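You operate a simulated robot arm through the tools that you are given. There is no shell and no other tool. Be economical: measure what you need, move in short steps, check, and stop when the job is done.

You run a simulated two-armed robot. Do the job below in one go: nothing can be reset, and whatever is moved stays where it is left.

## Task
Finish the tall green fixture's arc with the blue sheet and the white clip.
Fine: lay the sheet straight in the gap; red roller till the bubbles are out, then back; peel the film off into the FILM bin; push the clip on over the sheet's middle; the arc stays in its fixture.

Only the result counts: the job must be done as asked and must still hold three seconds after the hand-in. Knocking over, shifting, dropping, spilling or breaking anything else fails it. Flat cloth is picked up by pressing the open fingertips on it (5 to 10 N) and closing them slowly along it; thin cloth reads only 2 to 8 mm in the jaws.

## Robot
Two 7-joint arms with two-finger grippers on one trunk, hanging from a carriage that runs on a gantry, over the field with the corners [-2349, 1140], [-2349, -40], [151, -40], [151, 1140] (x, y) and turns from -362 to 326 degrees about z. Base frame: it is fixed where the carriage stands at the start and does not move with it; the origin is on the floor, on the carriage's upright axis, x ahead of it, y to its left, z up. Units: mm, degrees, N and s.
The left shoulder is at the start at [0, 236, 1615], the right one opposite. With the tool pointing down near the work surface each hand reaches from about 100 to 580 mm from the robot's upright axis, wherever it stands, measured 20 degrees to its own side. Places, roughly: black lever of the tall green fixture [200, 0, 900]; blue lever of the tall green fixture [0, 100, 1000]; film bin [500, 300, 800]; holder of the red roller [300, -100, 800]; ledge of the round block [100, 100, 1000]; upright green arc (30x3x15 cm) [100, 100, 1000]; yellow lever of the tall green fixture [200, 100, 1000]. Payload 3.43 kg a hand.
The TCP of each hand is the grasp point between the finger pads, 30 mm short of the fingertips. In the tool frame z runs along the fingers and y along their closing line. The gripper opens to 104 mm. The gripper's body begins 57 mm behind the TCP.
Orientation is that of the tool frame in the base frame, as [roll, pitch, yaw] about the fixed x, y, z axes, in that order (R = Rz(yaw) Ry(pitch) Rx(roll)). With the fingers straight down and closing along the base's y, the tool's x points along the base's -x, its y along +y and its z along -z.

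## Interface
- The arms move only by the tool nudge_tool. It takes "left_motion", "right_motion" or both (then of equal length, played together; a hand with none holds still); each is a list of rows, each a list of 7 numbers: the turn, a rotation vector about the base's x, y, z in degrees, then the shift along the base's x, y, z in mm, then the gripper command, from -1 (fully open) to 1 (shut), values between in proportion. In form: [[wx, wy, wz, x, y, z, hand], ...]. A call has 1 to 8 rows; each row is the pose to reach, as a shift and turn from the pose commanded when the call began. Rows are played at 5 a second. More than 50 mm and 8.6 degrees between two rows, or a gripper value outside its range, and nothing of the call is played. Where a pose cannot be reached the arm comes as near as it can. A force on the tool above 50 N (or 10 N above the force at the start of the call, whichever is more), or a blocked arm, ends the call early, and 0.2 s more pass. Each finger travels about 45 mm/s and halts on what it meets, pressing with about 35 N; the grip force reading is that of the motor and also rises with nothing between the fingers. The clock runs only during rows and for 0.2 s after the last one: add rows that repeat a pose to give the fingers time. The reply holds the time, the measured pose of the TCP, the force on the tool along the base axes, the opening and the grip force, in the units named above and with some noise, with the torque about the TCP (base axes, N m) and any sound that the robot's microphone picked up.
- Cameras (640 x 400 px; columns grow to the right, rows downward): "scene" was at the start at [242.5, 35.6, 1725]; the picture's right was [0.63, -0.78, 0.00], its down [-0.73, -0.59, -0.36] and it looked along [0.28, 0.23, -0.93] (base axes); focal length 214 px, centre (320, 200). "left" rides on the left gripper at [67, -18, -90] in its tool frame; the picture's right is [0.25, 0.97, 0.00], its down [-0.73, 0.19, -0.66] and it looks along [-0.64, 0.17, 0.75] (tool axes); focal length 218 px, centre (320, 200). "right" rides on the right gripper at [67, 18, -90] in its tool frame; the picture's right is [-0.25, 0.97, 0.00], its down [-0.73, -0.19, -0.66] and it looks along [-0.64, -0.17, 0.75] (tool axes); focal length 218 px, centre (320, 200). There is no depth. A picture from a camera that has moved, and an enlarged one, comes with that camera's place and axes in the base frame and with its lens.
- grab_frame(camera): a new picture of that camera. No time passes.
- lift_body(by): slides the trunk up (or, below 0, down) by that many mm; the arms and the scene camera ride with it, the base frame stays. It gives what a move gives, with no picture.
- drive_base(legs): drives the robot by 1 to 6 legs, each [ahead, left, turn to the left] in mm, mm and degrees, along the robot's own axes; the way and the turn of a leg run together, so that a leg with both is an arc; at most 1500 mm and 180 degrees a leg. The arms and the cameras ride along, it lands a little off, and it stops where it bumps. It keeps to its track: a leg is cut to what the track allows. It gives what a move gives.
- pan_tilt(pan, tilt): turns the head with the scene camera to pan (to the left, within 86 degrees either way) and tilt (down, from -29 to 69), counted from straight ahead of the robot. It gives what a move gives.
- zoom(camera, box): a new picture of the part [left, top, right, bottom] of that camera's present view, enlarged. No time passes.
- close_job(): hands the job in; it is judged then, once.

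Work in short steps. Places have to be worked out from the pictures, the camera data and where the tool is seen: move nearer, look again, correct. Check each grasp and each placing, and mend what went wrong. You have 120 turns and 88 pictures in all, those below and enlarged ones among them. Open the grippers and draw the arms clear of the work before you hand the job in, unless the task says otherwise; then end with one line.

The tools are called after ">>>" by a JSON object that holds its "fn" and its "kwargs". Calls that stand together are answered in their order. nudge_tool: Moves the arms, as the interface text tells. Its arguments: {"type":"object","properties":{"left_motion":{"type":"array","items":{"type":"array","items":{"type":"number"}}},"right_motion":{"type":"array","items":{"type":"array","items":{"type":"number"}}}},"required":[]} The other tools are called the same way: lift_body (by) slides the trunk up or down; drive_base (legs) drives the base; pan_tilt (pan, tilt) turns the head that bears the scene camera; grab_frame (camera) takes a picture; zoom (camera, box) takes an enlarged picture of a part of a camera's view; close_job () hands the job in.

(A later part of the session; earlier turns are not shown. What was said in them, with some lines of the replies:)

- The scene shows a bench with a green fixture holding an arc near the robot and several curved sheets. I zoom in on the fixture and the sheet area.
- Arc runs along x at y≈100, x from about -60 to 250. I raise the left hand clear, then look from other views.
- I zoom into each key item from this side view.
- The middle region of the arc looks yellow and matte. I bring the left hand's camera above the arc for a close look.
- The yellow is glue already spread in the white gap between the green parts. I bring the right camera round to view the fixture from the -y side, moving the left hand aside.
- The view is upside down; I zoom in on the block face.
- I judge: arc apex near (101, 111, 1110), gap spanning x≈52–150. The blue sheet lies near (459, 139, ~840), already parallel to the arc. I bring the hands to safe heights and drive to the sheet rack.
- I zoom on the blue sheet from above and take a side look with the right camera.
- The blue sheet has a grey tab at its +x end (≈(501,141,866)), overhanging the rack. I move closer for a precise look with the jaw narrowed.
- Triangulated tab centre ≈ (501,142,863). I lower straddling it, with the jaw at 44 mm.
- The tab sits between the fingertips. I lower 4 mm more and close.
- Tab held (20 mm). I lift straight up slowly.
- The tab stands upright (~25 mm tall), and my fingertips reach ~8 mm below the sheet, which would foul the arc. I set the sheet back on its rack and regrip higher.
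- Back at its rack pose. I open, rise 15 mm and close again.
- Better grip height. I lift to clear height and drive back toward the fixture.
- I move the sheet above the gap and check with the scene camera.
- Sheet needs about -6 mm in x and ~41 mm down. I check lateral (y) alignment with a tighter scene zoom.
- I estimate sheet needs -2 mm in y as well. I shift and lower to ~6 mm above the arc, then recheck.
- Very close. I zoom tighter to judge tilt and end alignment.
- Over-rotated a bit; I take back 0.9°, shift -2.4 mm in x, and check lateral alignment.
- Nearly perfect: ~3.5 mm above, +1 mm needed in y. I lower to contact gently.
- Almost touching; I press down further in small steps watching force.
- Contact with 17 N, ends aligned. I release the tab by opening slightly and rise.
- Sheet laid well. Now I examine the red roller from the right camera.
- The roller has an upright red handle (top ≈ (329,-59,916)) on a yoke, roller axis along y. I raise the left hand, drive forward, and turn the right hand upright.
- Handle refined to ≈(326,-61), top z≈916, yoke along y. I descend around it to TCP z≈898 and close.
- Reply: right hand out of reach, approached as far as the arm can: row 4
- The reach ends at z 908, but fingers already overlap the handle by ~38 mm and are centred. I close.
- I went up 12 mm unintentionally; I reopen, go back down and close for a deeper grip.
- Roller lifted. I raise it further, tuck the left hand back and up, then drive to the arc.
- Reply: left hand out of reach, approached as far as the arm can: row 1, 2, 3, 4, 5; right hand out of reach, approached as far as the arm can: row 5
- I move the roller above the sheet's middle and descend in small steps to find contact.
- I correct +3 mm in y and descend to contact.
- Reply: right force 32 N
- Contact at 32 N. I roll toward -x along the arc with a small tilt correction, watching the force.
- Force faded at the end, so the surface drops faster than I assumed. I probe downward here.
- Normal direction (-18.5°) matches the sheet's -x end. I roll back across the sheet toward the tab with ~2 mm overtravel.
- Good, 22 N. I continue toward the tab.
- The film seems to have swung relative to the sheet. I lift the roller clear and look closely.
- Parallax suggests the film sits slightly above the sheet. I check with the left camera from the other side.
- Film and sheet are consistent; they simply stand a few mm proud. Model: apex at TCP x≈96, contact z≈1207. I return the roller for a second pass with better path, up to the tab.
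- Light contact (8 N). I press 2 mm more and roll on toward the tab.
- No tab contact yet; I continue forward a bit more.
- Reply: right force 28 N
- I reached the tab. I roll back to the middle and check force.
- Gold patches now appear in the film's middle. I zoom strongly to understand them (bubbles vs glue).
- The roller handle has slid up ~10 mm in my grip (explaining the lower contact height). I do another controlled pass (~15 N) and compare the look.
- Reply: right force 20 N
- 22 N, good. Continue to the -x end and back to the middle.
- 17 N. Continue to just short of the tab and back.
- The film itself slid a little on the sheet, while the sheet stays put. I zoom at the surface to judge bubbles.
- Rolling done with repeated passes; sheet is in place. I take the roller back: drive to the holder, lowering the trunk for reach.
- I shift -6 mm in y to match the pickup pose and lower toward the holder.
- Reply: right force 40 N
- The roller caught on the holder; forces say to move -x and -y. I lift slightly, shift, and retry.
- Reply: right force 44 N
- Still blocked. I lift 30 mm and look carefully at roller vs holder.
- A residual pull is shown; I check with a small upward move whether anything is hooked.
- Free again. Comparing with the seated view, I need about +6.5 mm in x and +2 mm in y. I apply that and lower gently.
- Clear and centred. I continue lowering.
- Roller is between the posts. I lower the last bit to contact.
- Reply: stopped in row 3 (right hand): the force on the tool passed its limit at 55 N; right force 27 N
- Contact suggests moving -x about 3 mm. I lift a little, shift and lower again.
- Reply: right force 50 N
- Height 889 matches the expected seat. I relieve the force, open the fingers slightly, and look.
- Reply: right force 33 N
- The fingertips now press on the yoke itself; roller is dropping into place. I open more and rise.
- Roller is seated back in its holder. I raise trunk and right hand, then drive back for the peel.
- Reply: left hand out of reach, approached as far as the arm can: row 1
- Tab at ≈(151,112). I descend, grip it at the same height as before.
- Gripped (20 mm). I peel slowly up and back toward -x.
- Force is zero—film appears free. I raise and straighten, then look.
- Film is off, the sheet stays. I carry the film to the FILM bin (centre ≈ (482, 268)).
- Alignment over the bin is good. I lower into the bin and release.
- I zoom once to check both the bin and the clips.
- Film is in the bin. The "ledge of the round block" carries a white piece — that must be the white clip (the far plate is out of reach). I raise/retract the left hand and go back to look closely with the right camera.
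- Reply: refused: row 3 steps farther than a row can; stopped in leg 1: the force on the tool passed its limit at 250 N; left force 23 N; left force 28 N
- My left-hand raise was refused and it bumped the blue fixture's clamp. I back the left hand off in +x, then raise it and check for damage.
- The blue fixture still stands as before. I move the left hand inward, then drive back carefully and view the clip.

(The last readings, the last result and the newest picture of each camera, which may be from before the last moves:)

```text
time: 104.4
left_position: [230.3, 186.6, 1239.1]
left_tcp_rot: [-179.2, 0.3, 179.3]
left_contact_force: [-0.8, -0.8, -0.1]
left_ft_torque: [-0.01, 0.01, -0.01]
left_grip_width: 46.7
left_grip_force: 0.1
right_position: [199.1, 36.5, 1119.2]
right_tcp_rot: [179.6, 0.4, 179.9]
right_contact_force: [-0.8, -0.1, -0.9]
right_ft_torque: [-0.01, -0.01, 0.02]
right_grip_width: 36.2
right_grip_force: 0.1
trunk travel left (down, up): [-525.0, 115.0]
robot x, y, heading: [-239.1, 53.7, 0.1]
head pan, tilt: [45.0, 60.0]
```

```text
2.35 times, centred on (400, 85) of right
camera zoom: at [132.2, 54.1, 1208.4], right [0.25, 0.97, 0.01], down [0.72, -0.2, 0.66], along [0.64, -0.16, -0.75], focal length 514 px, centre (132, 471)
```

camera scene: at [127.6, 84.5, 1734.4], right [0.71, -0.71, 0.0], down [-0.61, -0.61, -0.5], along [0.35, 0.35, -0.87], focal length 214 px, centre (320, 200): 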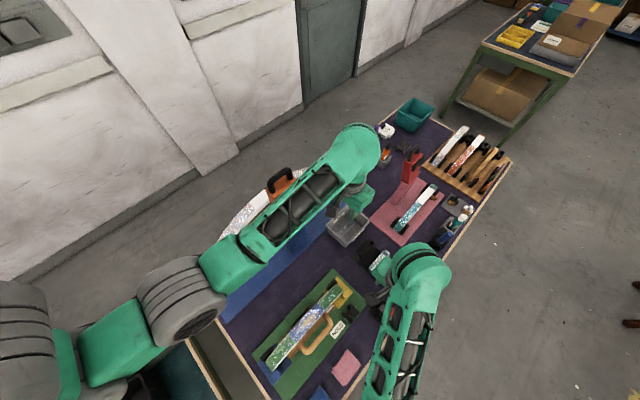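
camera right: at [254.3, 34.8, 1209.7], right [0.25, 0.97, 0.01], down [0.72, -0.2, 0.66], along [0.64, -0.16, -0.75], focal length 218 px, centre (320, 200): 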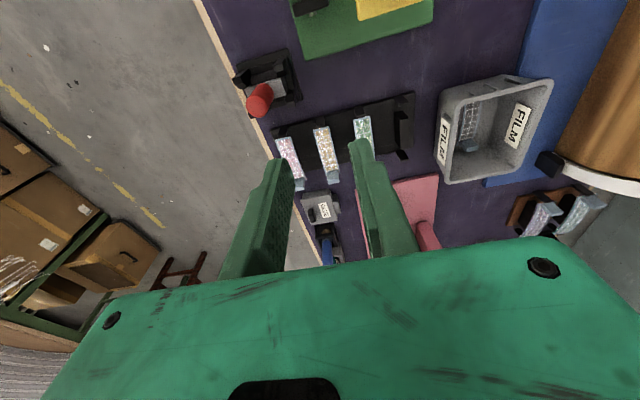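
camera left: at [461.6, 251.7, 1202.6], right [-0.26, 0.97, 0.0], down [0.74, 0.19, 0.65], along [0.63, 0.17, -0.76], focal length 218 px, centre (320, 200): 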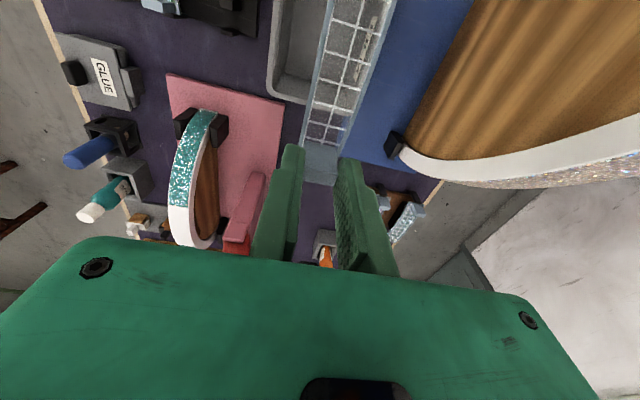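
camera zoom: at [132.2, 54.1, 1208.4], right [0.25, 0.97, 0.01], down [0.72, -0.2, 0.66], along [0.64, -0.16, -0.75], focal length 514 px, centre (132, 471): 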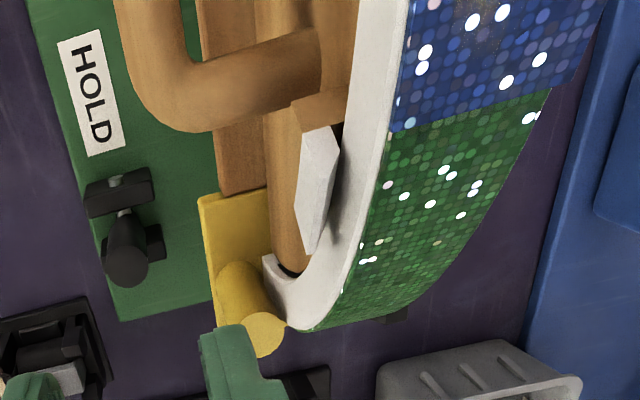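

The sheet is neat against the green. I zoom strongly on the white piece on the ledge to understand its shape.

>>> {"fn": "zoom", "kwargs": {"camera": "right", "box": [380, 48, 430, 118]}}

```text
5.71 times, centred on (405, 83) of right
camera zoom: at [132.2, 54.1, 1208.4], right [0.25, 0.97, 0.01], down [0.72, -0.2, 0.66], along [0.64, -0.16, -0.75], focal length 1247 px, centre (-166, 869)
```

zoom: 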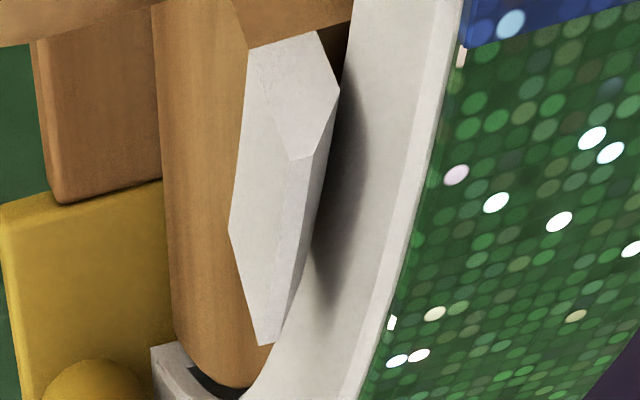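

It looks like a separate white block (clip) ≈(170,89,1076), tilted with the arc, in front of the ring. I tuck the left hand away and turn the right hand so its fingers close along the tangent, pointing radially in.

>>> {"fn": "nudge_tool", "kwargs": {"left_motion": [[0, 0, 0, -43, 15, 2, 0.1], [0, 0, 0, -86, 30, 2, 0.1], [0, 0, 0, -125, 42, 2, 0.1], [0, 0, 0, -125, 42, 2, 0.1], [0, 0, 0, -125, 42, 2, 0.1], [0, 0, 0, -125, 42, 2, 0.1]], "right_motion": [[1.8, 1.8, 7.3, 2, -10, 20, 0.2], [3.7, 3.7, 14.7, 4, -20, 40, 0.2], [5.5, 5.5, 22, 6, -20, 60, 0.2], [7.3, 7.3, 29.3, 8, -20, 60, 0.2], [9.1, 9.1, 36.7, 8, -20, 60, 0.2], [10.97, 10.97, 44, 8, -20, 60, 0.2]]}}

>>> {"fn": "nudge_tool", "kwargs": {"right_motion": [[1.8, 1.8, 7.3, 0, 0, 0, 0.2], [3.7, 3.7, 14.7, 0, 0, 0, 0.2], [5.5, 5.5, 22, 0, 0, 0, 0.2], [7.3, 7.3, 29.3, 0, 0, 0, 0.2], [9.1, 9.1, 36.7, 0, 0, 0, 0.2], [10.97, 10.97, 44, 0, 0, 0, 0.2]]}}

```text
time: 105.8
left_position: [104.3, 228.7, 1241.1]
left_tcp_rot: [-179.1, 0.3, 179.3]
left_contact_force: [0.7, -0.8, -0.2]
left_ft_torque: [-0.02, 0.01, -0.01]
left_grip_width: 46.7
left_grip_force: 0.0
right_position: [207.1, 16.6, 1179.5]
right_tcp_rot: [165.5, -5.4, -135.1]
right_contact_force: [0.3, -0.1, -0.4]
right_ft_torque: [0.01, 0.0, 0.01]
right_grip_width: 41.5
right_grip_force: 0.0
trunk travel left (down, up): [-525.0, 115.0]
robot x, y, heading: [-241.4, 54.9, 0.1]
head pan, tilt: [45.0, 60.0]
```

```text
time: 107.2
left_position: [105.2, 229.6, 1241.3]
left_tcp_rot: [-179.2, 0.4, 179.2]
left_contact_force: [-0.5, 0.9, -0.2]
left_ft_torque: [0.02, -0.01, 0.01]
left_grip_width: 46.8
left_grip_force: 0.1
right_position: [207.4, 18.5, 1176.9]
right_tcp_rot: [151.9, 0.5, -90.2]
right_contact_force: [-0.1, -0.6, -0.3]
right_ft_torque: [-0.03, 0.0, -0.01]
right_grip_width: 41.6
right_grip_force: 0.0
trunk travel left (down, up): [-525.0, 115.0]
robot x, y, heading: [-238.3, 53.6, 0.2]
head pan, tilt: [45.0, 60.0]
```

Orientation is right. I approach the pre-grasp and take one picture.

>>> {"fn": "nudge_tool", "kwargs": {"right_motion": [[0, 0, 0, -4, 30, -15, 0.2], [0, 0, 0, -10, 63, -30, 0.2], [0, 0, 0, -16, 64, -58, 0.2]]}}

>>> {"fn": "zoom", "kwargs": {"camera": "right", "box": [220, 20, 420, 220]}}

```text
time: 108.0
left_position: [105.2, 229.5, 1241.2]
left_tcp_rot: [-179.2, 0.3, 179.3]
left_contact_force: [0.7, -0.1, 0.8]
left_ft_torque: [0.02, 0.02, 0.02]
left_grip_width: 46.8
left_grip_force: 0.0
right_position: [193.1, 80.6, 1121.1]
right_tcp_rot: [151.6, 0.3, -90.2]
right_contact_force: [0.4, 0.9, 0.4]
right_ft_torque: [-0.04, -0.02, 0.02]
right_grip_width: 41.5
right_grip_force: 0.1
trunk travel left (down, up): [-525.0, 115.0]
robot x, y, heading: [-237.2, 52.7, 0.5]
head pan, tilt: [45.0, 60.0]
```

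```text
2.00 times, centred on (320, 120) of right
camera zoom: at [219.7, 13.1, 1207.6], right [-0.85, 0.25, 0.46], down [0.48, 0.72, 0.49], along [-0.21, 0.64, -0.74], focal length 436 px, centre (320, 360)
```

zoom: 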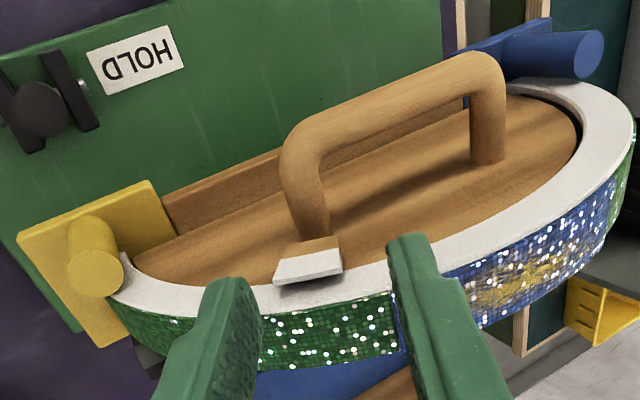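

The fingers flank the white piece well. I advance radially ~23 mm and close gently to see if it is a separate clip.

>>> {"fn": "nudge_tool", "kwargs": {"right_motion": [[0, 0, 0, -5, 1, -9, 0.2], [0, 0, 0, -9, 1, -17, 0.2], [0, 0, 0, -11, 1, -20.5, 0.2], [0, 0, 0, -11, 1, -20.5, 0.4], [0, 0, 0, -11, 1, -20.5, 0.6], [0, 0, 0, -11, 1, -20.5, 0.75], [0, 0, 0, -11, 1, -20.5, 0.75]]}}

```text
time: 109.6
left_position: [104.8, 227.7, 1243.6]
left_tcp_rot: [-179.2, 0.3, 179.2]
left_contact_force: [-0.7, 0.0, 0.2]
left_ft_torque: [-0.02, 0.04, -0.01]
left_grip_width: 46.9
left_grip_force: 0.1
right_position: [180.7, 81.7, 1100.0]
right_tcp_rot: [151.6, 0.3, -90.2]
right_contact_force: [14.0, 3.2, -20.2]
right_ft_torque: [-0.09, -0.28, -0.09]
right_grip_width: 28.2
right_grip_force: 13.4
trunk travel left (down, up): [-525.0, 115.0]
robot x, y, heading: [-237.0, 56.1, -0.0]
head pan, tilt: [45.0, 60.0]
```

One finger touched first; the piece resists 24 N. I recentre ~4 mm along the tangent and close again.

>>> {"fn": "nudge_tool", "kwargs": {"right_motion": [[0, 0, 0, 0, 0, 0, 0.4], [0, 0, 0, 3.5, 0, -1.9, 0.4], [0, 0, 0, 3.5, 0, -1.9, 0.6], [0, 0, 0, 3.5, 0, -1.9, 0.8], [0, 0, 0, 3.5, 0, -1.9, 0.8]]}}

```text
time: 110.8
left_position: [104.7, 228.9, 1241.1]
left_tcp_rot: [-179.2, 0.2, 179.3]
left_contact_force: [0.1, 0.9, 1.2]
left_ft_torque: [-0.02, 0.03, -0.04]
left_grip_width: 46.9
left_grip_force: 0.1
right_position: [182.6, 82.9, 1099.6]
right_tcp_rot: [151.6, 0.4, -90.3]
right_contact_force: [-3.8, -0.6, 4.2]
right_ft_torque: [0.39, 0.58, -0.14]
right_grip_width: 24.5
right_grip_force: 45.2
trunk travel left (down, up): [-525.0, 115.0]
robot x, y, heading: [-234.0, 58.4, 0.3]
head pan, tilt: [45.0, 60.0]
```

Gripped at 24.5 mm. I tug gently outward to see whether it comes free.

>>> {"fn": "nudge_tool", "kwargs": {"right_motion": [[0, 0, 0, 0.9, 0, 1.8, 0.8], [0, 0, 0, 1.9, 0, 3.5, 0.8], [0, 0, 0, 1.9, 0, 3.5, 0.8]]}}

```text
time: 111.6
left_position: [103.4, 229.8, 1241.8]
left_tcp_rot: [-179.1, 0.2, 179.3]
left_contact_force: [0.5, 0.1, 0.0]
left_ft_torque: [-0.01, -0.05, 0.02]
left_grip_width: 46.7
left_grip_force: 0.0
right_position: [183.5, 82.4, 1099.3]
right_tcp_rot: [151.4, 0.2, -90.3]
right_contact_force: [-3.1, 7.0, -23.1]
right_ft_torque: [-0.29, -0.46, 0.22]
right_grip_width: 24.5
right_grip_force: 44.6
trunk travel left (down, up): [-525.0, 115.0]
robot x, y, heading: [-236.7, 55.1, 0.2]
head pan, tilt: [45.0, 60.0]
```

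Held firmly radially. I return and try a gentle tug along -y.

>>> {"fn": "nudge_tool", "kwargs": {"right_motion": [[0, 0, 0, -1.9, 0, -3.5, 0.8], [0, 0, 0, -1.9, -2, -3.5, 0.8], [0, 0, 0, -1.9, -4, -3.5, 0.8], [0, 0, 0, -1.9, -4, -3.5, 0.8]]}}

```text
time: 112.6
left_position: [104.0, 230.4, 1242.0]
left_tcp_rot: [-179.3, 0.2, 179.3]
left_contact_force: [-0.3, 0.0, 0.3]
left_ft_torque: [-0.02, 0.0, 0.0]
left_grip_width: 46.9
left_grip_force: 0.0
right_position: [182.3, 82.4, 1099.5]
right_tcp_rot: [151.5, 0.7, -90.3]
right_contact_force: [-3.5, 17.0, -8.7]
right_ft_torque: [-0.41, -0.11, 0.28]
right_grip_width: 24.4
right_grip_force: 45.0
trunk travel left (down, up): [-525.0, 115.0]
robot x, y, heading: [-234.7, 59.8, 0.1]
head pan, tilt: [45.0, 60.0]
```

The white tip is a fixed part of the ledge, so the real white clip is the one on the far plate (≈(940,-78)). I release here and retreat; later I turn the robot sideways so the right shoulder gets nearer.

>>> {"fn": "nudge_tool", "kwargs": {"right_motion": [[0, 0, 0, 0, 4, 0, 0.4], [0, 0, 0, 0, 4, 0, 0.2], [0, 0, 0, 10, 4, 19, 0.2], [0, 0, 0, 21, 2, 40, 0.2], [0, 0, 0, 25, -20, 75, 0.2], [0, 0, 0, 25, -60, 100, 0.2], [0, 0, 0, 25, -100, 125, 0.2]]}}

>>> {"fn": "nudge_tool", "kwargs": {"right_motion": [[-1.8, -1.8, -7.3, -20, -40, 0, 0.0], [-3.7, -3.7, -14.7, -40, -80, 0, 0.0], [-5.5, -5.5, -22, -60, -120, 0, 0.0], [-7.3, -7.3, -29.3, -80, -160, 0, 0.0], [-9.1, -9.1, -36.7, -100, -200, 0, 0.0], [-10.97, -10.97, -44, -120, -240, 0, 0.0]]}}

```text
time: 114.2
left_position: [104.9, 228.9, 1242.2]
left_tcp_rot: [-179.2, 0.3, 179.2]
left_contact_force: [0.0, 0.1, 0.1]
left_ft_torque: [0.02, -0.03, -0.02]
left_grip_width: 47.0
left_grip_force: 0.1
right_position: [215.0, -5.4, 1175.9]
right_tcp_rot: [152.3, 0.6, -90.4]
right_contact_force: [1.0, 0.2, 0.2]
right_ft_torque: [-0.01, 0.02, -0.04]
right_grip_width: 41.8
right_grip_force: 0.2
right hand out of reach, approached as far as the arm can: row 6, 7
trunk travel left (down, up): [-525.0, 115.0]
robot x, y, heading: [-235.6, 54.0, 0.4]
head pan, tilt: [45.0, 60.0]
```

```text
time: 115.6
left_position: [104.2, 229.2, 1240.8]
left_tcp_rot: [-179.3, 0.3, 179.3]
left_contact_force: [0.3, 0.1, 0.0]
left_ft_torque: [0.03, -0.01, 0.02]
left_grip_width: 46.6
left_grip_force: 0.1
right_position: [95.5, -245.8, 1162.5]
right_tcp_rot: [165.9, -5.5, -135.2]
right_contact_force: [0.0, 0.4, 0.8]
right_ft_torque: [0.0, 0.01, 0.01]
right_grip_width: 51.9
right_grip_force: 0.0
right hand out of reach, approached as far as the arm can: row 2, 3, 4, 5, 6
trunk travel left (down, up): [-525.0, 115.0]
robot x, y, heading: [-233.3, 55.4, -0.0]
head pan, tilt: [45.0, 60.0]
```

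I finish straightening the right hand off to the side, tuck the left hand, lift the trunk.

>>> {"fn": "nudge_tool", "kwargs": {"right_motion": [[-1.8, -1.8, -7.3, -20, -12, 0, 0.0], [-3.7, -3.7, -14.7, -40, -24, 0, 0.0], [-5.5, -5.5, -22, -60, -36, 0, 0.0], [-7.3, -7.3, -29.3, -80, -50, 0, 0.0], [-9.1, -9.1, -36.7, -95, -65, 0, 0.0], [-10.97, -10.97, -44, -110, -80, 0, 0.0]], "left_motion": [[0, 0, 0, -30, -5, 0, 0.1], [0, 0, 0, -60, -10, 0, 0.1], [0, 0, 0, -90, -15, 0, 0.1], [0, 0, 0, -115, -20, 0, 0.1], [0, 0, 0, -115, -20, 0, 0.1], [0, 0, 0, -115, -20, 0, 0.1]]}}

>>> {"fn": "lift_body", "kwargs": {"by": 110}}

```text
time: 117.0
left_position: [-5.9, 206.6, 1222.3]
left_tcp_rot: [-179.1, 0.5, 179.3]
left_contact_force: [0.8, 0.4, -0.5]
left_ft_torque: [-0.01, -0.04, -0.03]
left_grip_width: 46.8
left_grip_force: 0.1
left hand out of reach, approached as far as the arm can: row 3, 4, 5, 6
right_position: [-15.6, -326.3, 1163.8]
right_tcp_rot: [179.6, 0.4, 179.9]
right_contact_force: [-0.4, 0.2, -0.3]
right_ft_torque: [-0.02, 0.0, -0.02]
right_grip_width: 51.9
right_grip_force: 0.0
trunk travel left (down, up): [-525.0, 115.0]
robot x, y, heading: [-240.0, 51.2, 0.2]
head pan, tilt: [45.0, 60.0]
```

```text
time: 118.5
left_position: [-5.8, 206.2, 1332.0]
left_tcp_rot: [-179.1, 0.5, 179.3]
left_contact_force: [0.6, -0.1, 0.3]
left_ft_torque: [0.0, 0.0, 0.02]
left_grip_width: 46.8
left_grip_force: 0.0
right_position: [-14.1, -326.1, 1273.4]
right_tcp_rot: [179.6, 0.5, 180.0]
right_contact_force: [-0.3, -0.2, 0.2]
right_ft_torque: [0.03, 0.0, 0.0]
right_grip_width: 51.9
right_grip_force: 0.1
trunk travel left (down, up): [-635.0, 5.0]
robot x, y, heading: [-236.6, 56.7, 0.3]
head pan, tilt: [45.0, 60.0]
```

Now I drive to the track's corner (x≈150, y≈-38), then turn left 75°.

>>> {"fn": "drive_base", "kwargs": {"legs": [[387, -93, 0]]}}

>>> {"fn": "drive_base", "kwargs": {"legs": [[0, 0, 75]]}}

```text
time: 121.0
left_position: [382.7, 116.8, 1332.2]
left_tcp_rot: [-179.1, 0.4, 179.5]
left_contact_force: [-0.3, 0.2, -1.0]
left_ft_torque: [-0.03, 0.01, 0.0]
left_grip_width: 46.9
left_grip_force: 0.0
right_position: [374.0, -415.8, 1274.9]
right_tcp_rot: [179.6, 0.4, -179.8]
right_contact_force: [0.5, -0.1, 0.6]
right_ft_torque: [-0.01, 0.01, 0.02]
right_grip_width: 52.2
right_grip_force: 0.1
trunk travel left (down, up): [-635.0, 5.0]
robot x, y, heading: [151.6, -35.1, 0.2]
head pan, tilt: [45.0, 60.0]
```

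```text
time: 124.6
left_position: [65.2, 228.2, 1331.5]
left_tcp_rot: [-179.1, 0.5, -105.5]
left_contact_force: [0.9, 0.5, -0.9]
left_ft_torque: [-0.03, -0.01, -0.01]
left_grip_width: 46.8
left_grip_force: 0.0
right_position: [577.7, 84.2, 1274.3]
right_tcp_rot: [179.6, 0.4, -104.7]
right_contact_force: [-0.7, 0.0, -0.7]
right_ft_torque: [-0.01, 0.0, -0.02]
right_grip_width: 52.1
right_grip_force: 0.1
trunk travel left (down, up): [-635.0, 5.0]
robot x, y, heading: [152.3, -33.5, 75.4]
head pan, tilt: [45.0, 60.0]
```

Right hand at (578,84). I move it toward the clip plate in steps.

>>> {"fn": "nudge_tool", "kwargs": {"right_motion": [[0, 0, 0, 30, -35, -10, 0.0], [0, 0, 0, 65, -65, -20, 0.0], [0, 0, 0, 105, -90, -30, 0.0], [0, 0, 0, 150, -110, -40, 0.0], [0, 0, 0, 195, -130, -50, 0.0], [0, 0, 0, 240, -145, -60, 0.0], [0, 0, 0, 285, -160, -70, 0.0], [0, 0, 0, 325, -165, -80, 0.0]]}}

```text
refused: row 4 steps farther than a row can; nothing moved
```

>>> {"fn": "nudge_tool", "kwargs": {"right_motion": [[0, 0, 0, 28, -33, -8, 0.0], [0, 0, 0, 60, -65, -16, 0.0], [0, 0, 0, 98, -90, -24, 0.0], [0, 0, 0, 138, -112, -32, 0.0], [0, 0, 0, 180, -130, -40, 0.0], [0, 0, 0, 223, -145, -48, 0.0], [0, 0, 0, 267, -158, -56, 0.0], [0, 0, 0, 312, -164, -64, 0.0]]}}

```text
time: 126.4
left_position: [65.3, 227.1, 1331.6]
left_tcp_rot: [-179.0, 0.5, -105.5]
left_contact_force: [1.0, 0.3, -0.2]
left_ft_torque: [0.02, -0.02, -0.04]
left_grip_width: 46.5
left_grip_force: 0.0
right_position: [889.6, -81.0, 1212.2]
right_tcp_rot: [179.6, 0.4, -104.8]
right_contact_force: [-0.1, -1.0, 0.5]
right_ft_torque: [-0.03, -0.03, -0.01]
right_grip_width: 51.7
right_grip_force: 0.0
trunk travel left (down, up): [-635.0, 5.0]
robot x, y, heading: [149.3, -34.2, 75.2]
head pan, tilt: [45.0, 60.0]
```

Reach is fine. I lower the trunk by 110 (back to the original height) and take a picture of the clips.

>>> {"fn": "lift_body", "kwargs": {"by": -110}}

>>> {"fn": "nudge_tool", "kwargs": {"right_motion": [[0, 0, 0, 25, 0, 0, 0.0], [0, 0, 0, 50, 0, 0, 0.0]]}}

>>> {"fn": "zoom", "kwargs": {"camera": "right", "box": [220, 0, 420, 170]}}

```text
time: 127.8
left_position: [64.8, 227.9, 1220.4]
left_tcp_rot: [-179.2, 0.5, -105.5]
left_contact_force: [0.8, -1.1, -0.3]
left_ft_torque: [0.0, -0.03, -0.04]
left_grip_width: 46.9
left_grip_force: 0.1
right_position: [887.5, -79.5, 1101.0]
right_tcp_rot: [179.5, 0.4, -104.8]
right_contact_force: [-1.2, 0.5, 0.8]
right_ft_torque: [0.0, 0.03, 0.01]
right_grip_width: 51.8
right_grip_force: 0.1
trunk travel left (down, up): [-525.0, 115.0]
robot x, y, heading: [156.3, -36.1, 75.1]
head pan, tilt: [45.0, 60.0]
```

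```text
time: 128.4
left_position: [64.9, 227.9, 1220.7]
left_tcp_rot: [-179.1, 0.5, -105.6]
left_contact_force: [-0.5, 0.1, -0.8]
left_ft_torque: [0.01, 0.0, 0.0]
left_grip_width: 46.6
left_grip_force: 0.1
right_position: [938.9, -79.9, 1101.5]
right_tcp_rot: [179.7, 0.4, -104.7]
right_contact_force: [0.8, -0.1, -0.7]
right_ft_torque: [0.0, -0.01, 0.0]
right_grip_width: 52.0
right_grip_force: 0.3
trunk travel left (down, up): [-525.0, 115.0]
robot x, y, heading: [153.2, -34.6, 75.8]
head pan, tilt: [45.0, 60.0]
```

```text
2.35 times, centred on (320, 85) of right
camera zoom: at [906.3, -141.5, 1190.3], right [-0.87, 0.49, 0.01], down [0.37, 0.65, 0.66], along [0.32, 0.58, -0.75], focal length 514 px, centre (320, 471)
```

zoom: 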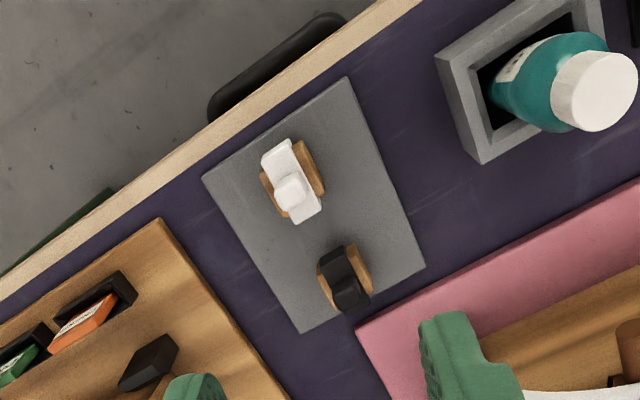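

Clear: the white clip is a saddle over a peg, spanning y, with a knob at ≈(954,-84,857). I lower the trunk for reach, align the yaw so fingers close along x, and come over the knob.

>>> {"fn": "lift_body", "kwargs": {"by": -80}}

>>> {"fn": "nudge_tool", "kwargs": {"right_motion": [[0, 0, 5, 8, -2, -20, 0.0], [0, 0, 10, 15, -4, -50, 0.1], [0, 0, 14.9, 15, -4, -85, 0.2], [0, 0, 14.9, 15, -4, -110, 0.2]]}}

```text
time: 129.6
left_position: [64.8, 228.9, 1142.1]
left_tcp_rot: [-179.1, 0.4, -105.5]
left_contact_force: [0.0, 0.1, -0.1]
left_ft_torque: [0.0, -0.01, -0.03]
left_grip_width: 46.8
left_grip_force: 0.0
right_position: [938.9, -80.7, 1020.4]
right_tcp_rot: [179.5, 0.4, -104.8]
right_contact_force: [0.9, 0.4, 0.1]
right_ft_torque: [-0.02, 0.02, -0.02]
right_grip_width: 52.0
right_grip_force: 0.0
trunk travel left (down, up): [-445.0, 195.0]
robot x, y, heading: [150.6, -33.2, 75.4]
head pan, tilt: [45.0, 60.0]
```

```text
time: 130.6
left_position: [63.9, 228.8, 1141.4]
left_tcp_rot: [-179.1, 0.5, -105.5]
left_contact_force: [-0.1, 0.8, -0.1]
left_ft_torque: [-0.03, 0.04, 0.02]
left_grip_width: 47.0
left_grip_force: 0.0
right_position: [953.1, -84.2, 911.0]
right_tcp_rot: [179.5, 0.4, -89.9]
right_contact_force: [0.2, -1.0, 0.1]
right_ft_torque: [-0.02, -0.01, -0.01]
right_grip_width: 41.8
right_grip_force: 0.1
trunk travel left (down, up): [-445.0, 195.0]
robot x, y, heading: [150.0, -32.1, 75.3]
head pan, tilt: [45.0, 60.0]
```

Over the knob. I lower in small steps to tips ≈850 and close.

>>> {"fn": "nudge_tool", "kwargs": {"right_motion": [[0, 0, 0, 1, 0, -12, 0.2], [0, 0, 0, 1, 0, -22, 0.2], [0, 0, 0, 1, 0, -30, 0.2], [0, 0, 0, 1, 0, -30, 0.5], [0, 0, 0, 1, 0, -30, 0.75], [0, 0, 0, 1, 0, -30, 0.95], [0, 0, 0, 1, 0, -30, 0.95]]}}

```text
time: 132.2
left_position: [65.1, 227.7, 1140.8]
left_tcp_rot: [-179.1, 0.5, -105.6]
left_contact_force: [-0.7, 0.0, 0.1]
left_ft_torque: [-0.02, 0.01, 0.03]
left_grip_width: 46.6
left_grip_force: 0.0
right_position: [954.3, -84.3, 880.3]
right_tcp_rot: [179.6, 0.5, -89.8]
right_contact_force: [-1.1, 0.4, -0.3]
right_ft_torque: [0.0, -0.01, 0.02]
right_grip_width: 16.3
right_grip_force: 35.3
trunk travel left (down, up): [-445.0, 195.0]
robot x, y, heading: [154.5, -34.7, 75.5]
head pan, tilt: [45.0, 60.0]
```

Knob held (16 mm). I lift straight up and watch the weight/force.

>>> {"fn": "nudge_tool", "kwargs": {"right_motion": [[0, 0, 0, 0, 0, 5, 0.95], [0, 0, 0, 0, 0, 12, 0.95], [0, 0, 0, 0, 0, 25, 0.95], [0, 0, 0, 0, 0, 50, 0.95], [0, 0, 0, 0, 0, 90, 0.95], [0, 0, 0, 0, 0, 130, 0.95]]}}

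```text
time: 133.6
left_position: [64.6, 227.6, 1140.6]
left_tcp_rot: [-179.1, 0.5, -105.5]
left_contact_force: [0.8, 0.4, 0.6]
left_ft_torque: [0.03, -0.03, -0.01]
left_grip_width: 46.6
left_grip_force: 0.2
right_position: [953.8, -84.6, 1012.5]
right_tcp_rot: [179.7, 0.3, -89.8]
right_contact_force: [0.4, -0.4, -1.3]
right_ft_torque: [0.02, 0.01, -0.01]
right_grip_width: 16.4
right_grip_force: 34.7
trunk travel left (down, up): [-445.0, 195.0]
robot x, y, heading: [151.1, -37.4, 75.1]
head pan, tilt: [45.0, 60.0]
```

Clip lifted. I raise the trunk and bring the hand back inward before turning.

>>> {"fn": "lift_body", "kwargs": {"by": 190}}

>>> {"fn": "nudge_tool", "kwargs": {"right_motion": [[0, 0, 0, -45, 6, 8, 0.95], [0, 0, 0, -90, 19, 16, 0.95], [0, 0, 0, -133, 33, 24, 0.95], [0, 0, 0, -175, 48, 32, 0.95], [0, 0, 0, -215, 66, 40, 0.95], [0, 0, 0, -253, 88, 48, 0.95], [0, 0, 0, -285, 113, 56, 0.95], [0, 0, 0, -310, 140, 60, 0.95]]}}

>>> {"fn": "drive_base", "kwargs": {"legs": [[0, 0, -75.3]]}}

```text
time: 135.7
left_position: [65.4, 229.1, 1330.9]
left_tcp_rot: [-179.1, 0.4, -105.6]
left_contact_force: [0.4, 0.0, 1.1]
left_ft_torque: [0.03, 0.01, 0.0]
left_grip_width: 46.9
left_grip_force: 0.2
right_position: [955.8, -83.2, 1200.2]
right_tcp_rot: [179.6, 0.4, -89.9]
right_contact_force: [-0.6, -0.2, -0.1]
right_ft_torque: [0.0, -0.01, -0.02]
right_grip_width: 16.3
right_grip_force: 34.6
trunk travel left (down, up): [-635.0, 5.0]
robot x, y, heading: [151.1, -38.7, 75.3]
head pan, tilt: [45.0, 60.0]
```

```text
time: 137.5
left_position: [64.1, 228.8, 1330.1]
left_tcp_rot: [-179.1, 0.5, -105.6]
left_contact_force: [0.4, 0.0, -0.4]
left_ft_torque: [0.01, 0.01, 0.0]
left_grip_width: 46.8
left_grip_force: 0.0
right_position: [644.3, 56.0, 1262.3]
right_tcp_rot: [179.6, 0.4, -90.0]
right_contact_force: [-0.7, -0.6, -0.6]
right_ft_torque: [-0.01, 0.0, 0.01]
right_grip_width: 16.4
right_grip_force: 35.0
trunk travel left (down, up): [-635.0, 5.0]
robot x, y, heading: [151.0, -34.4, 75.4]
head pan, tilt: [45.0, 60.0]
```

```text
time: 141.2
left_position: [386.0, 112.4, 1331.4]
left_tcp_rot: [-179.1, 0.5, 178.2]
left_contact_force: [0.3, 0.1, -0.4]
left_ft_torque: [-0.01, 0.01, 0.02]
left_grip_width: 46.8
left_grip_force: 0.1
right_position: [356.0, -492.2, 1262.2]
right_tcp_rot: [179.6, 0.4, -166.3]
right_contact_force: [-0.3, 0.4, -1.2]
right_ft_torque: [-0.02, 0.0, -0.01]
right_grip_width: 16.3
right_grip_force: 35.0
trunk travel left (down, up): [-635.0, 5.0]
robot x, y, heading: [152.9, -33.8, -0.9]
head pan, tilt: [45.0, 60.0]
```

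Now I drive back to the fixture and swing the clip round to yaw -90 while approaching.

>>> {"fn": "drive_base", "kwargs": {"legs": [[-413, 85, 0.9]]}}

>>> {"fn": "nudge_tool", "kwargs": {"right_motion": [[0, 0, 8.4, 10, 40, 0, 0.95], [0, 0, 16.8, 20, 80, 0, 0.95], [0, 0, 25.2, 30, 120, 0, 0.95], [0, 0, 33.6, 40, 160, 0, 0.95], [0, 0, 42, 55, 200, 0, 0.95], [0, 0, 50.4, 70, 240, 0, 0.95], [0, 0, 58.8, 85, 280, 0, 0.95], [0, 0, 67.2, 100, 320, 0, 0.95]]}}

```text
time: 143.8
left_position: [-28.2, 204.6, 1330.8]
left_tcp_rot: [-179.1, 0.5, 179.2]
left_contact_force: [0.1, 0.1, 0.7]
left_ft_torque: [0.02, -0.02, 0.0]
left_grip_width: 46.5
left_grip_force: 0.0
right_position: [-46.6, -400.0, 1261.5]
right_tcp_rot: [179.6, 0.3, -165.2]
right_contact_force: [0.0, -0.6, -0.3]
right_ft_torque: [-0.01, 0.03, 0.0]
right_grip_width: 16.2
right_grip_force: 34.7
trunk travel left (down, up): [-635.0, 5.0]
robot x, y, heading: [-259.7, 50.6, -0.4]
head pan, tilt: [45.0, 60.0]
```

```text
time: 145.6
left_position: [-28.2, 203.5, 1330.9]
left_tcp_rot: [-179.1, 0.5, 179.2]
left_contact_force: [-0.4, 0.5, -0.4]
left_ft_torque: [0.0, -0.01, 0.04]
left_grip_width: 46.8
left_grip_force: 0.1
right_position: [53.2, -80.8, 1261.5]
right_tcp_rot: [179.6, 0.3, -98.0]
right_contact_force: [-0.2, -0.2, -0.5]
right_ft_torque: [0.01, 0.01, 0.05]
right_grip_width: 16.2
right_grip_force: 35.1
trunk travel left (down, up): [-635.0, 5.0]
robot x, y, heading: [-262.7, 53.3, -0.2]
head pan, tilt: [45.0, 60.0]
```

I move over the sheet's middle at safe height and take a picture.

>>> {"fn": "nudge_tool", "kwargs": {"right_motion": [[0, 0, 4, 12, 45, 0, 0.95], [0, 0, 8, 25, 90, 0, 0.95], [0, 0, 8, 38, 138, 0, 0.95], [0, 0, 8, 51, 185, 0, 0.95], [0, 0, 8, 51, 190, -25, 0.95], [0, 0, 8, 51, 190, -50, 0.95]]}}

>>> {"fn": "zoom", "kwargs": {"camera": "right", "box": [210, 30, 430, 210]}}

```text
time: 146.9
left_position: [-29.0, 204.0, 1330.9]
left_tcp_rot: [-179.1, 0.5, 179.2]
left_contact_force: [-0.6, -0.1, 0.2]
left_ft_torque: [-0.03, 0.0, -0.01]
left_grip_width: 46.9
left_grip_force: 0.1
right_position: [103.6, 108.3, 1212.9]
right_tcp_rot: [179.6, 0.4, -90.0]
right_contact_force: [0.0, -0.6, -0.4]
right_ft_torque: [0.01, -0.03, 0.01]
right_grip_width: 16.6
right_grip_force: 35.4
trunk travel left (down, up): [-635.0, 5.0]
robot x, y, heading: [-259.2, 49.9, -0.1]
head pan, tilt: [45.0, 60.0]
```

```text
2.22 times, centred on (320, 120) of right
camera zoom: at [88.1, 42.0, 1301.0], right [-0.97, 0.25, 0.01], down [0.19, 0.72, 0.66], along [0.16, 0.64, -0.75], focal length 485 px, centre (320, 378)
```

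zoom: 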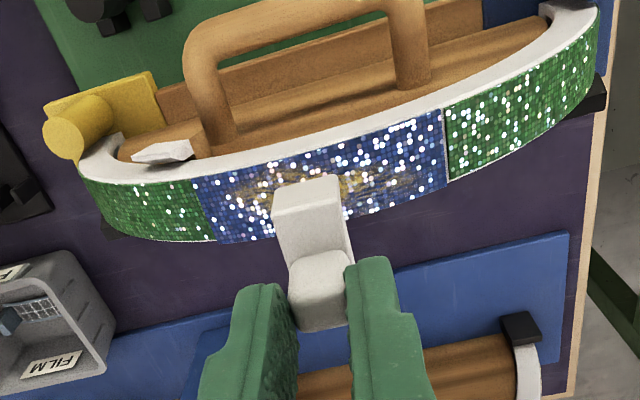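

Clip x is on the sheet's middle (≈103.6). I shift -1.8 mm in y and lower; legs should reach the arc near TCP z≈1165.

>>> {"fn": "nudge_tool", "kwargs": {"right_motion": [[0, 0, 0, 0, -1.8, -15, 0.95], [0, 0, 0, 0, -1.8, -30, 0.95], [0, 0, 0, 0, -1.8, -40, 0.95], [0, 0, 0, 0, -1.8, -45, 0.95], [0, 0, 0, 0, -1.8, -49, 0.95], [0, 0, 0, 0, -1.8, -52, 0.95]]}}

```text
time: 148.3
left_position: [-28.5, 204.2, 1332.2]
left_tcp_rot: [-179.1, 0.4, 179.2]
left_contact_force: [-0.2, 0.6, 0.7]
left_ft_torque: [-0.01, -0.01, 0.01]
left_grip_width: 46.8
left_grip_force: 0.1
right_position: [102.8, 108.1, 1159.1]
right_tcp_rot: [179.7, 0.4, -90.0]
right_contact_force: [0.0, 0.3, -0.2]
right_ft_torque: [-0.01, 0.0, 0.02]
right_grip_width: 16.4
right_grip_force: 34.7
trunk travel left (down, up): [-635.0, 5.0]
robot x, y, heading: [-257.0, 51.9, 0.2]
head pan, tilt: [45.0, 60.0]
```

No contact yet. Continue in small steps.

>>> {"fn": "nudge_tool", "kwargs": {"right_motion": [[0, 0, 0, 0, 0, -3, 0.95], [0, 0, 0, 0, 0, -6, 0.95], [0, 0, 0, 0, 0, -8, 0.95]]}}

```text
time: 149.2
left_position: [-27.2, 204.1, 1331.5]
left_tcp_rot: [-179.1, 0.5, 179.2]
left_contact_force: [0.8, -1.2, -0.1]
left_ft_torque: [-0.03, 0.02, 0.03]
left_grip_width: 46.9
left_grip_force: 0.2
right_position: [106.3, 109.2, 1157.2]
right_tcp_rot: [-180.0, 0.7, -90.1]
right_contact_force: [-5.7, -4.2, 40.1]
right_ft_torque: [-0.15, 0.28, 0.06]
right_grip_width: 16.3
right_grip_force: 35.1
trunk travel left (down, up): [-635.0, 5.0]
robot x, y, heading: [-260.7, 55.4, -0.2]
head pan, tilt: [45.0, 60.0]
```

Contact centred, 40 N at z≈1157. I push further in small steps to see whether it snaps down.

>>> {"fn": "nudge_tool", "kwargs": {"right_motion": [[0, 0, 0, 0, -1, -1, 0.95], [0, 0, 0, 0, -1, -2, 0.95]]}}

```text
time: 149.8
left_position: [-27.6, 205.1, 1331.2]
left_tcp_rot: [-179.2, 0.6, 179.2]
left_contact_force: [-0.4, 0.0, -0.1]
left_ft_torque: [0.01, -0.03, 0.01]
left_grip_width: 47.1
left_grip_force: 0.1
right_position: [107.7, 108.2, 1154.1]
right_tcp_rot: [-179.9, 0.7, -90.0]
right_contact_force: [-3.6, 0.2, 39.7]
right_ft_torque: [0.1, 0.15, 0.01]
right_grip_width: 16.3
right_grip_force: 35.5
trunk travel left (down, up): [-635.0, 5.0]
robot x, y, heading: [-263.6, 53.8, 0.1]
head pan, tilt: [45.0, 60.0]
```

It is advancing at constant ~40 N. I push a bit more.

>>> {"fn": "nudge_tool", "kwargs": {"right_motion": [[0, 0, 0, -1, 0, -1.5, 0.95], [0, 0, 0, -2, 0, -3, 0.95]]}}

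```text
time: 150.3
left_position: [-26.6, 204.2, 1330.5]
left_tcp_rot: [-179.1, 0.6, 179.1]
left_contact_force: [-0.4, 0.2, 0.4]
left_ft_torque: [-0.01, 0.03, -0.03]
left_grip_width: 47.0
left_grip_force: 0.1
right_position: [106.4, 107.6, 1152.8]
right_tcp_rot: [-179.8, 0.7, -90.0]
right_contact_force: [0.4, 0.2, 39.8]
right_ft_torque: [0.07, -0.01, 0.03]
right_grip_width: 16.0
right_grip_force: 34.9
trunk travel left (down, up): [-635.0, 5.0]
robot x, y, heading: [-265.2, 57.5, -0.1]
head pan, tilt: [45.0, 60.0]
```

Possibly the knob is sliding in the jaws; I keep pushing until the fingertips bear on the saddle.

>>> {"fn": "nudge_tool", "kwargs": {"right_motion": [[0, 0, 0, 0, 0, -2, 0.95], [0, 0, 0, 0, 0, -4, 0.95], [0, 0, 0, 0, 0, -5, 0.95]]}}

```text
time: 151.2
left_position: [-26.9, 204.9, 1330.9]
left_tcp_rot: [-179.1, 0.5, 179.1]
left_contact_force: [-0.2, -0.5, -0.6]
left_ft_torque: [0.03, 0.01, 0.01]
left_grip_width: 46.9
left_grip_force: 0.0
right_position: [105.9, 108.9, 1147.2]
right_tcp_rot: [-179.8, 0.8, -90.0]
right_contact_force: [0.8, 0.5, 40.0]
right_ft_torque: [0.03, 0.02, -0.01]
right_grip_width: 16.2
right_grip_force: 35.2
trunk travel left (down, up): [-635.0, 5.0]
robot x, y, heading: [-261.2, 52.9, 0.1]
head pan, tilt: [45.0, 60.0]
```

>>> {"fn": "nudge_tool", "kwargs": {"right_motion": [[0, 0, 0, 0, 0, -2, 0.95], [0, 0, 0, 0, 0, -4, 0.95], [0, 0, 0, 0, 0, -6, 0.95]]}}

```text
time: 151.9
left_position: [-26.7, 204.0, 1332.0]
left_tcp_rot: [-179.1, 0.6, 179.2]
left_contact_force: [-0.1, -1.0, 0.3]
left_ft_torque: [-0.03, 0.0, 0.0]
left_grip_width: 46.8
left_grip_force: 0.1
right_position: [106.2, 109.0, 1141.3]
right_tcp_rot: [-179.8, 0.8, -90.0]
right_contact_force: [1.6, -0.4, 40.3]
right_ft_torque: [0.07, 0.03, 0.01]
right_grip_width: 16.1
right_grip_force: 35.2
trunk travel left (down, up): [-635.0, 5.0]
robot x, y, heading: [-262.5, 54.1, 0.1]
head pan, tilt: [45.0, 60.0]
```

I use my last picture to see the clip's state.

>>> {"fn": "zoom", "kwargs": {"camera": "right", "box": [210, 30, 430, 210]}}

```text
2.22 times, centred on (320, 120) of right
camera zoom: at [89.8, 40.2, 1229.1], right [-0.97, 0.25, 0.0], down [0.19, 0.72, 0.67], along [0.17, 0.65, -0.74], focal length 485 px, centre (320, 378)
```

zoom: 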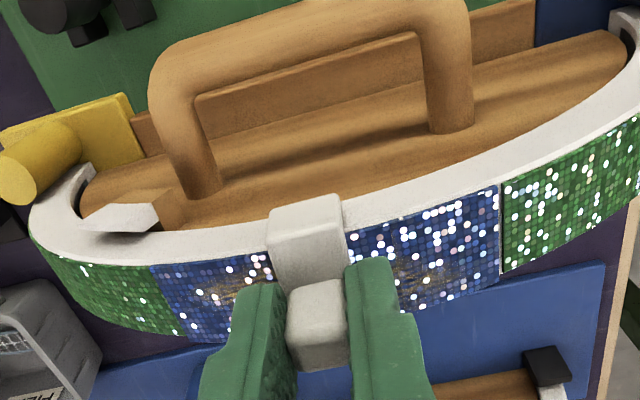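

The clip straddles the arc right at the sheet's middle. One more gentle push to confirm it's home.

>>> {"fn": "nudge_tool", "kwargs": {"right_motion": [[0, 0, 0, 0, 0, -2, 0.95], [0, 0, 0, 0, 0, -4, 0.95]]}}

```text
time: 152.5
left_position: [-27.2, 204.2, 1329.1]
left_tcp_rot: [-179.2, 0.5, 179.2]
left_contact_force: [0.5, 0.7, -0.1]
left_ft_torque: [0.02, -0.01, -0.01]
left_grip_width: 46.9
left_grip_force: 0.1
right_position: [107.1, 110.1, 1139.7]
right_tcp_rot: [-179.5, 1.1, -90.1]
right_contact_force: [-1.3, -3.8, 12.9]
right_ft_torque: [-0.13, 0.11, 0.01]
right_grip_width: 16.3
right_grip_force: 34.8
trunk travel left (down, up): [-635.0, 5.0]
robot x, y, heading: [-259.6, 56.4, 0.1]
head pan, tilt: [45.0, 60.0]
stopped in row 2 (right hand): the force on the tool passed its limit at 52 N (the readings are from after the stop); the commanded pose is now the measured one
```

Hard stop reached: clip is home. I open, rise straight up, and draw clear.

>>> {"fn": "nudge_tool", "kwargs": {"right_motion": [[0, 0, 0, 0, 0, 0.5, 0.6], [0, 0, 0, 0, 0, 0.5, 0.4], [0, 0, 0, 0, 0, 0.5, 0.2], [0, 0, 0, 0, 0, 10, 0.2], [0, 0, 0, 0, 0, 30, 0.2], [0, 0, 0, 0, 0, 70, 0.2], [0, 0, 0, 0, 0, 110, 0.2]]}}

>>> {"fn": "nudge_tool", "kwargs": {"right_motion": [[0, 0, 0, 0, -40, 5, -0.2], [0, 0, 0, 0, -80, 5, -0.6], [0, 0, 0, 0, -125, 5, -1], [0, 0, 0, 0, -170, 5, -1], [0, 0, 0, 0, -210, 5, -1], [0, 0, 0, 0, -250, 5, -1]], "left_motion": [[0, 0, 0, 0, 0, 0, -0.3], [0, 0, 0, 0, 0, 0, -0.6], [0, 0, 0, 0, 0, 0, -1], [0, 0, 0, 0, 0, 0, -1], [0, 0, 0, 0, 0, 0, -1], [0, 0, 0, 0, 0, 0, -1]]}}

```text
time: 154.1
left_position: [-28.0, 203.9, 1331.8]
left_tcp_rot: [-179.0, 0.5, 179.2]
left_contact_force: [-0.3, -0.2, -1.2]
left_ft_torque: [0.03, -0.01, -0.02]
left_grip_width: 46.7
left_grip_force: 0.1
right_position: [104.5, 110.2, 1249.5]
right_tcp_rot: [-179.7, 0.9, -90.1]
right_contact_force: [-0.4, -0.2, 0.1]
right_ft_torque: [0.0, 0.01, -0.03]
right_grip_width: 41.7
right_grip_force: 0.1
trunk travel left (down, up): [-635.0, 5.0]
robot x, y, heading: [-260.3, 52.1, -0.0]
head pan, tilt: [45.0, 60.0]
```

```text
time: 155.5
left_position: [-27.1, 203.4, 1330.8]
left_tcp_rot: [-179.2, 0.5, 179.2]
left_contact_force: [0.1, -0.1, 0.2]
left_ft_torque: [0.0, 0.03, 0.02]
left_grip_width: 103.9
left_grip_force: 0.0
right_position: [105.0, -140.6, 1253.2]
right_tcp_rot: [-179.8, 0.9, -90.0]
right_contact_force: [-0.5, 1.4, -0.1]
right_ft_torque: [0.0, 0.02, -0.02]
right_grip_width: 104.1
right_grip_force: 0.2
trunk travel left (down, up): [-635.0, 5.0]
robot x, y, heading: [-260.1, 50.0, -0.1]
head pan, tilt: [45.0, 60.0]
```

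Both hands are open and clear; clip, sheet, roller and film are all in place, so I hand the job in.

>>> {"fn": "close_job", "kwargs": {}}

```text
The job is handed in.
```

I finished the arc and handed the job in, but my left hand hit the blue fixture's clamp hard (over 250 N) while driving; the fixture looked in place in the one picture I took afterwards, though I couldn't measure whether it shifted. The blue sheet sits straight in the gap, the red roller is back in its holder, the film is in the FILM bin, and the white clip is pushed home over the sheet's middle with the arc still in its fixture; gold patches that appeared in the sheet while I was rolling are still there, and I couldn't tell whether every bubble is out.
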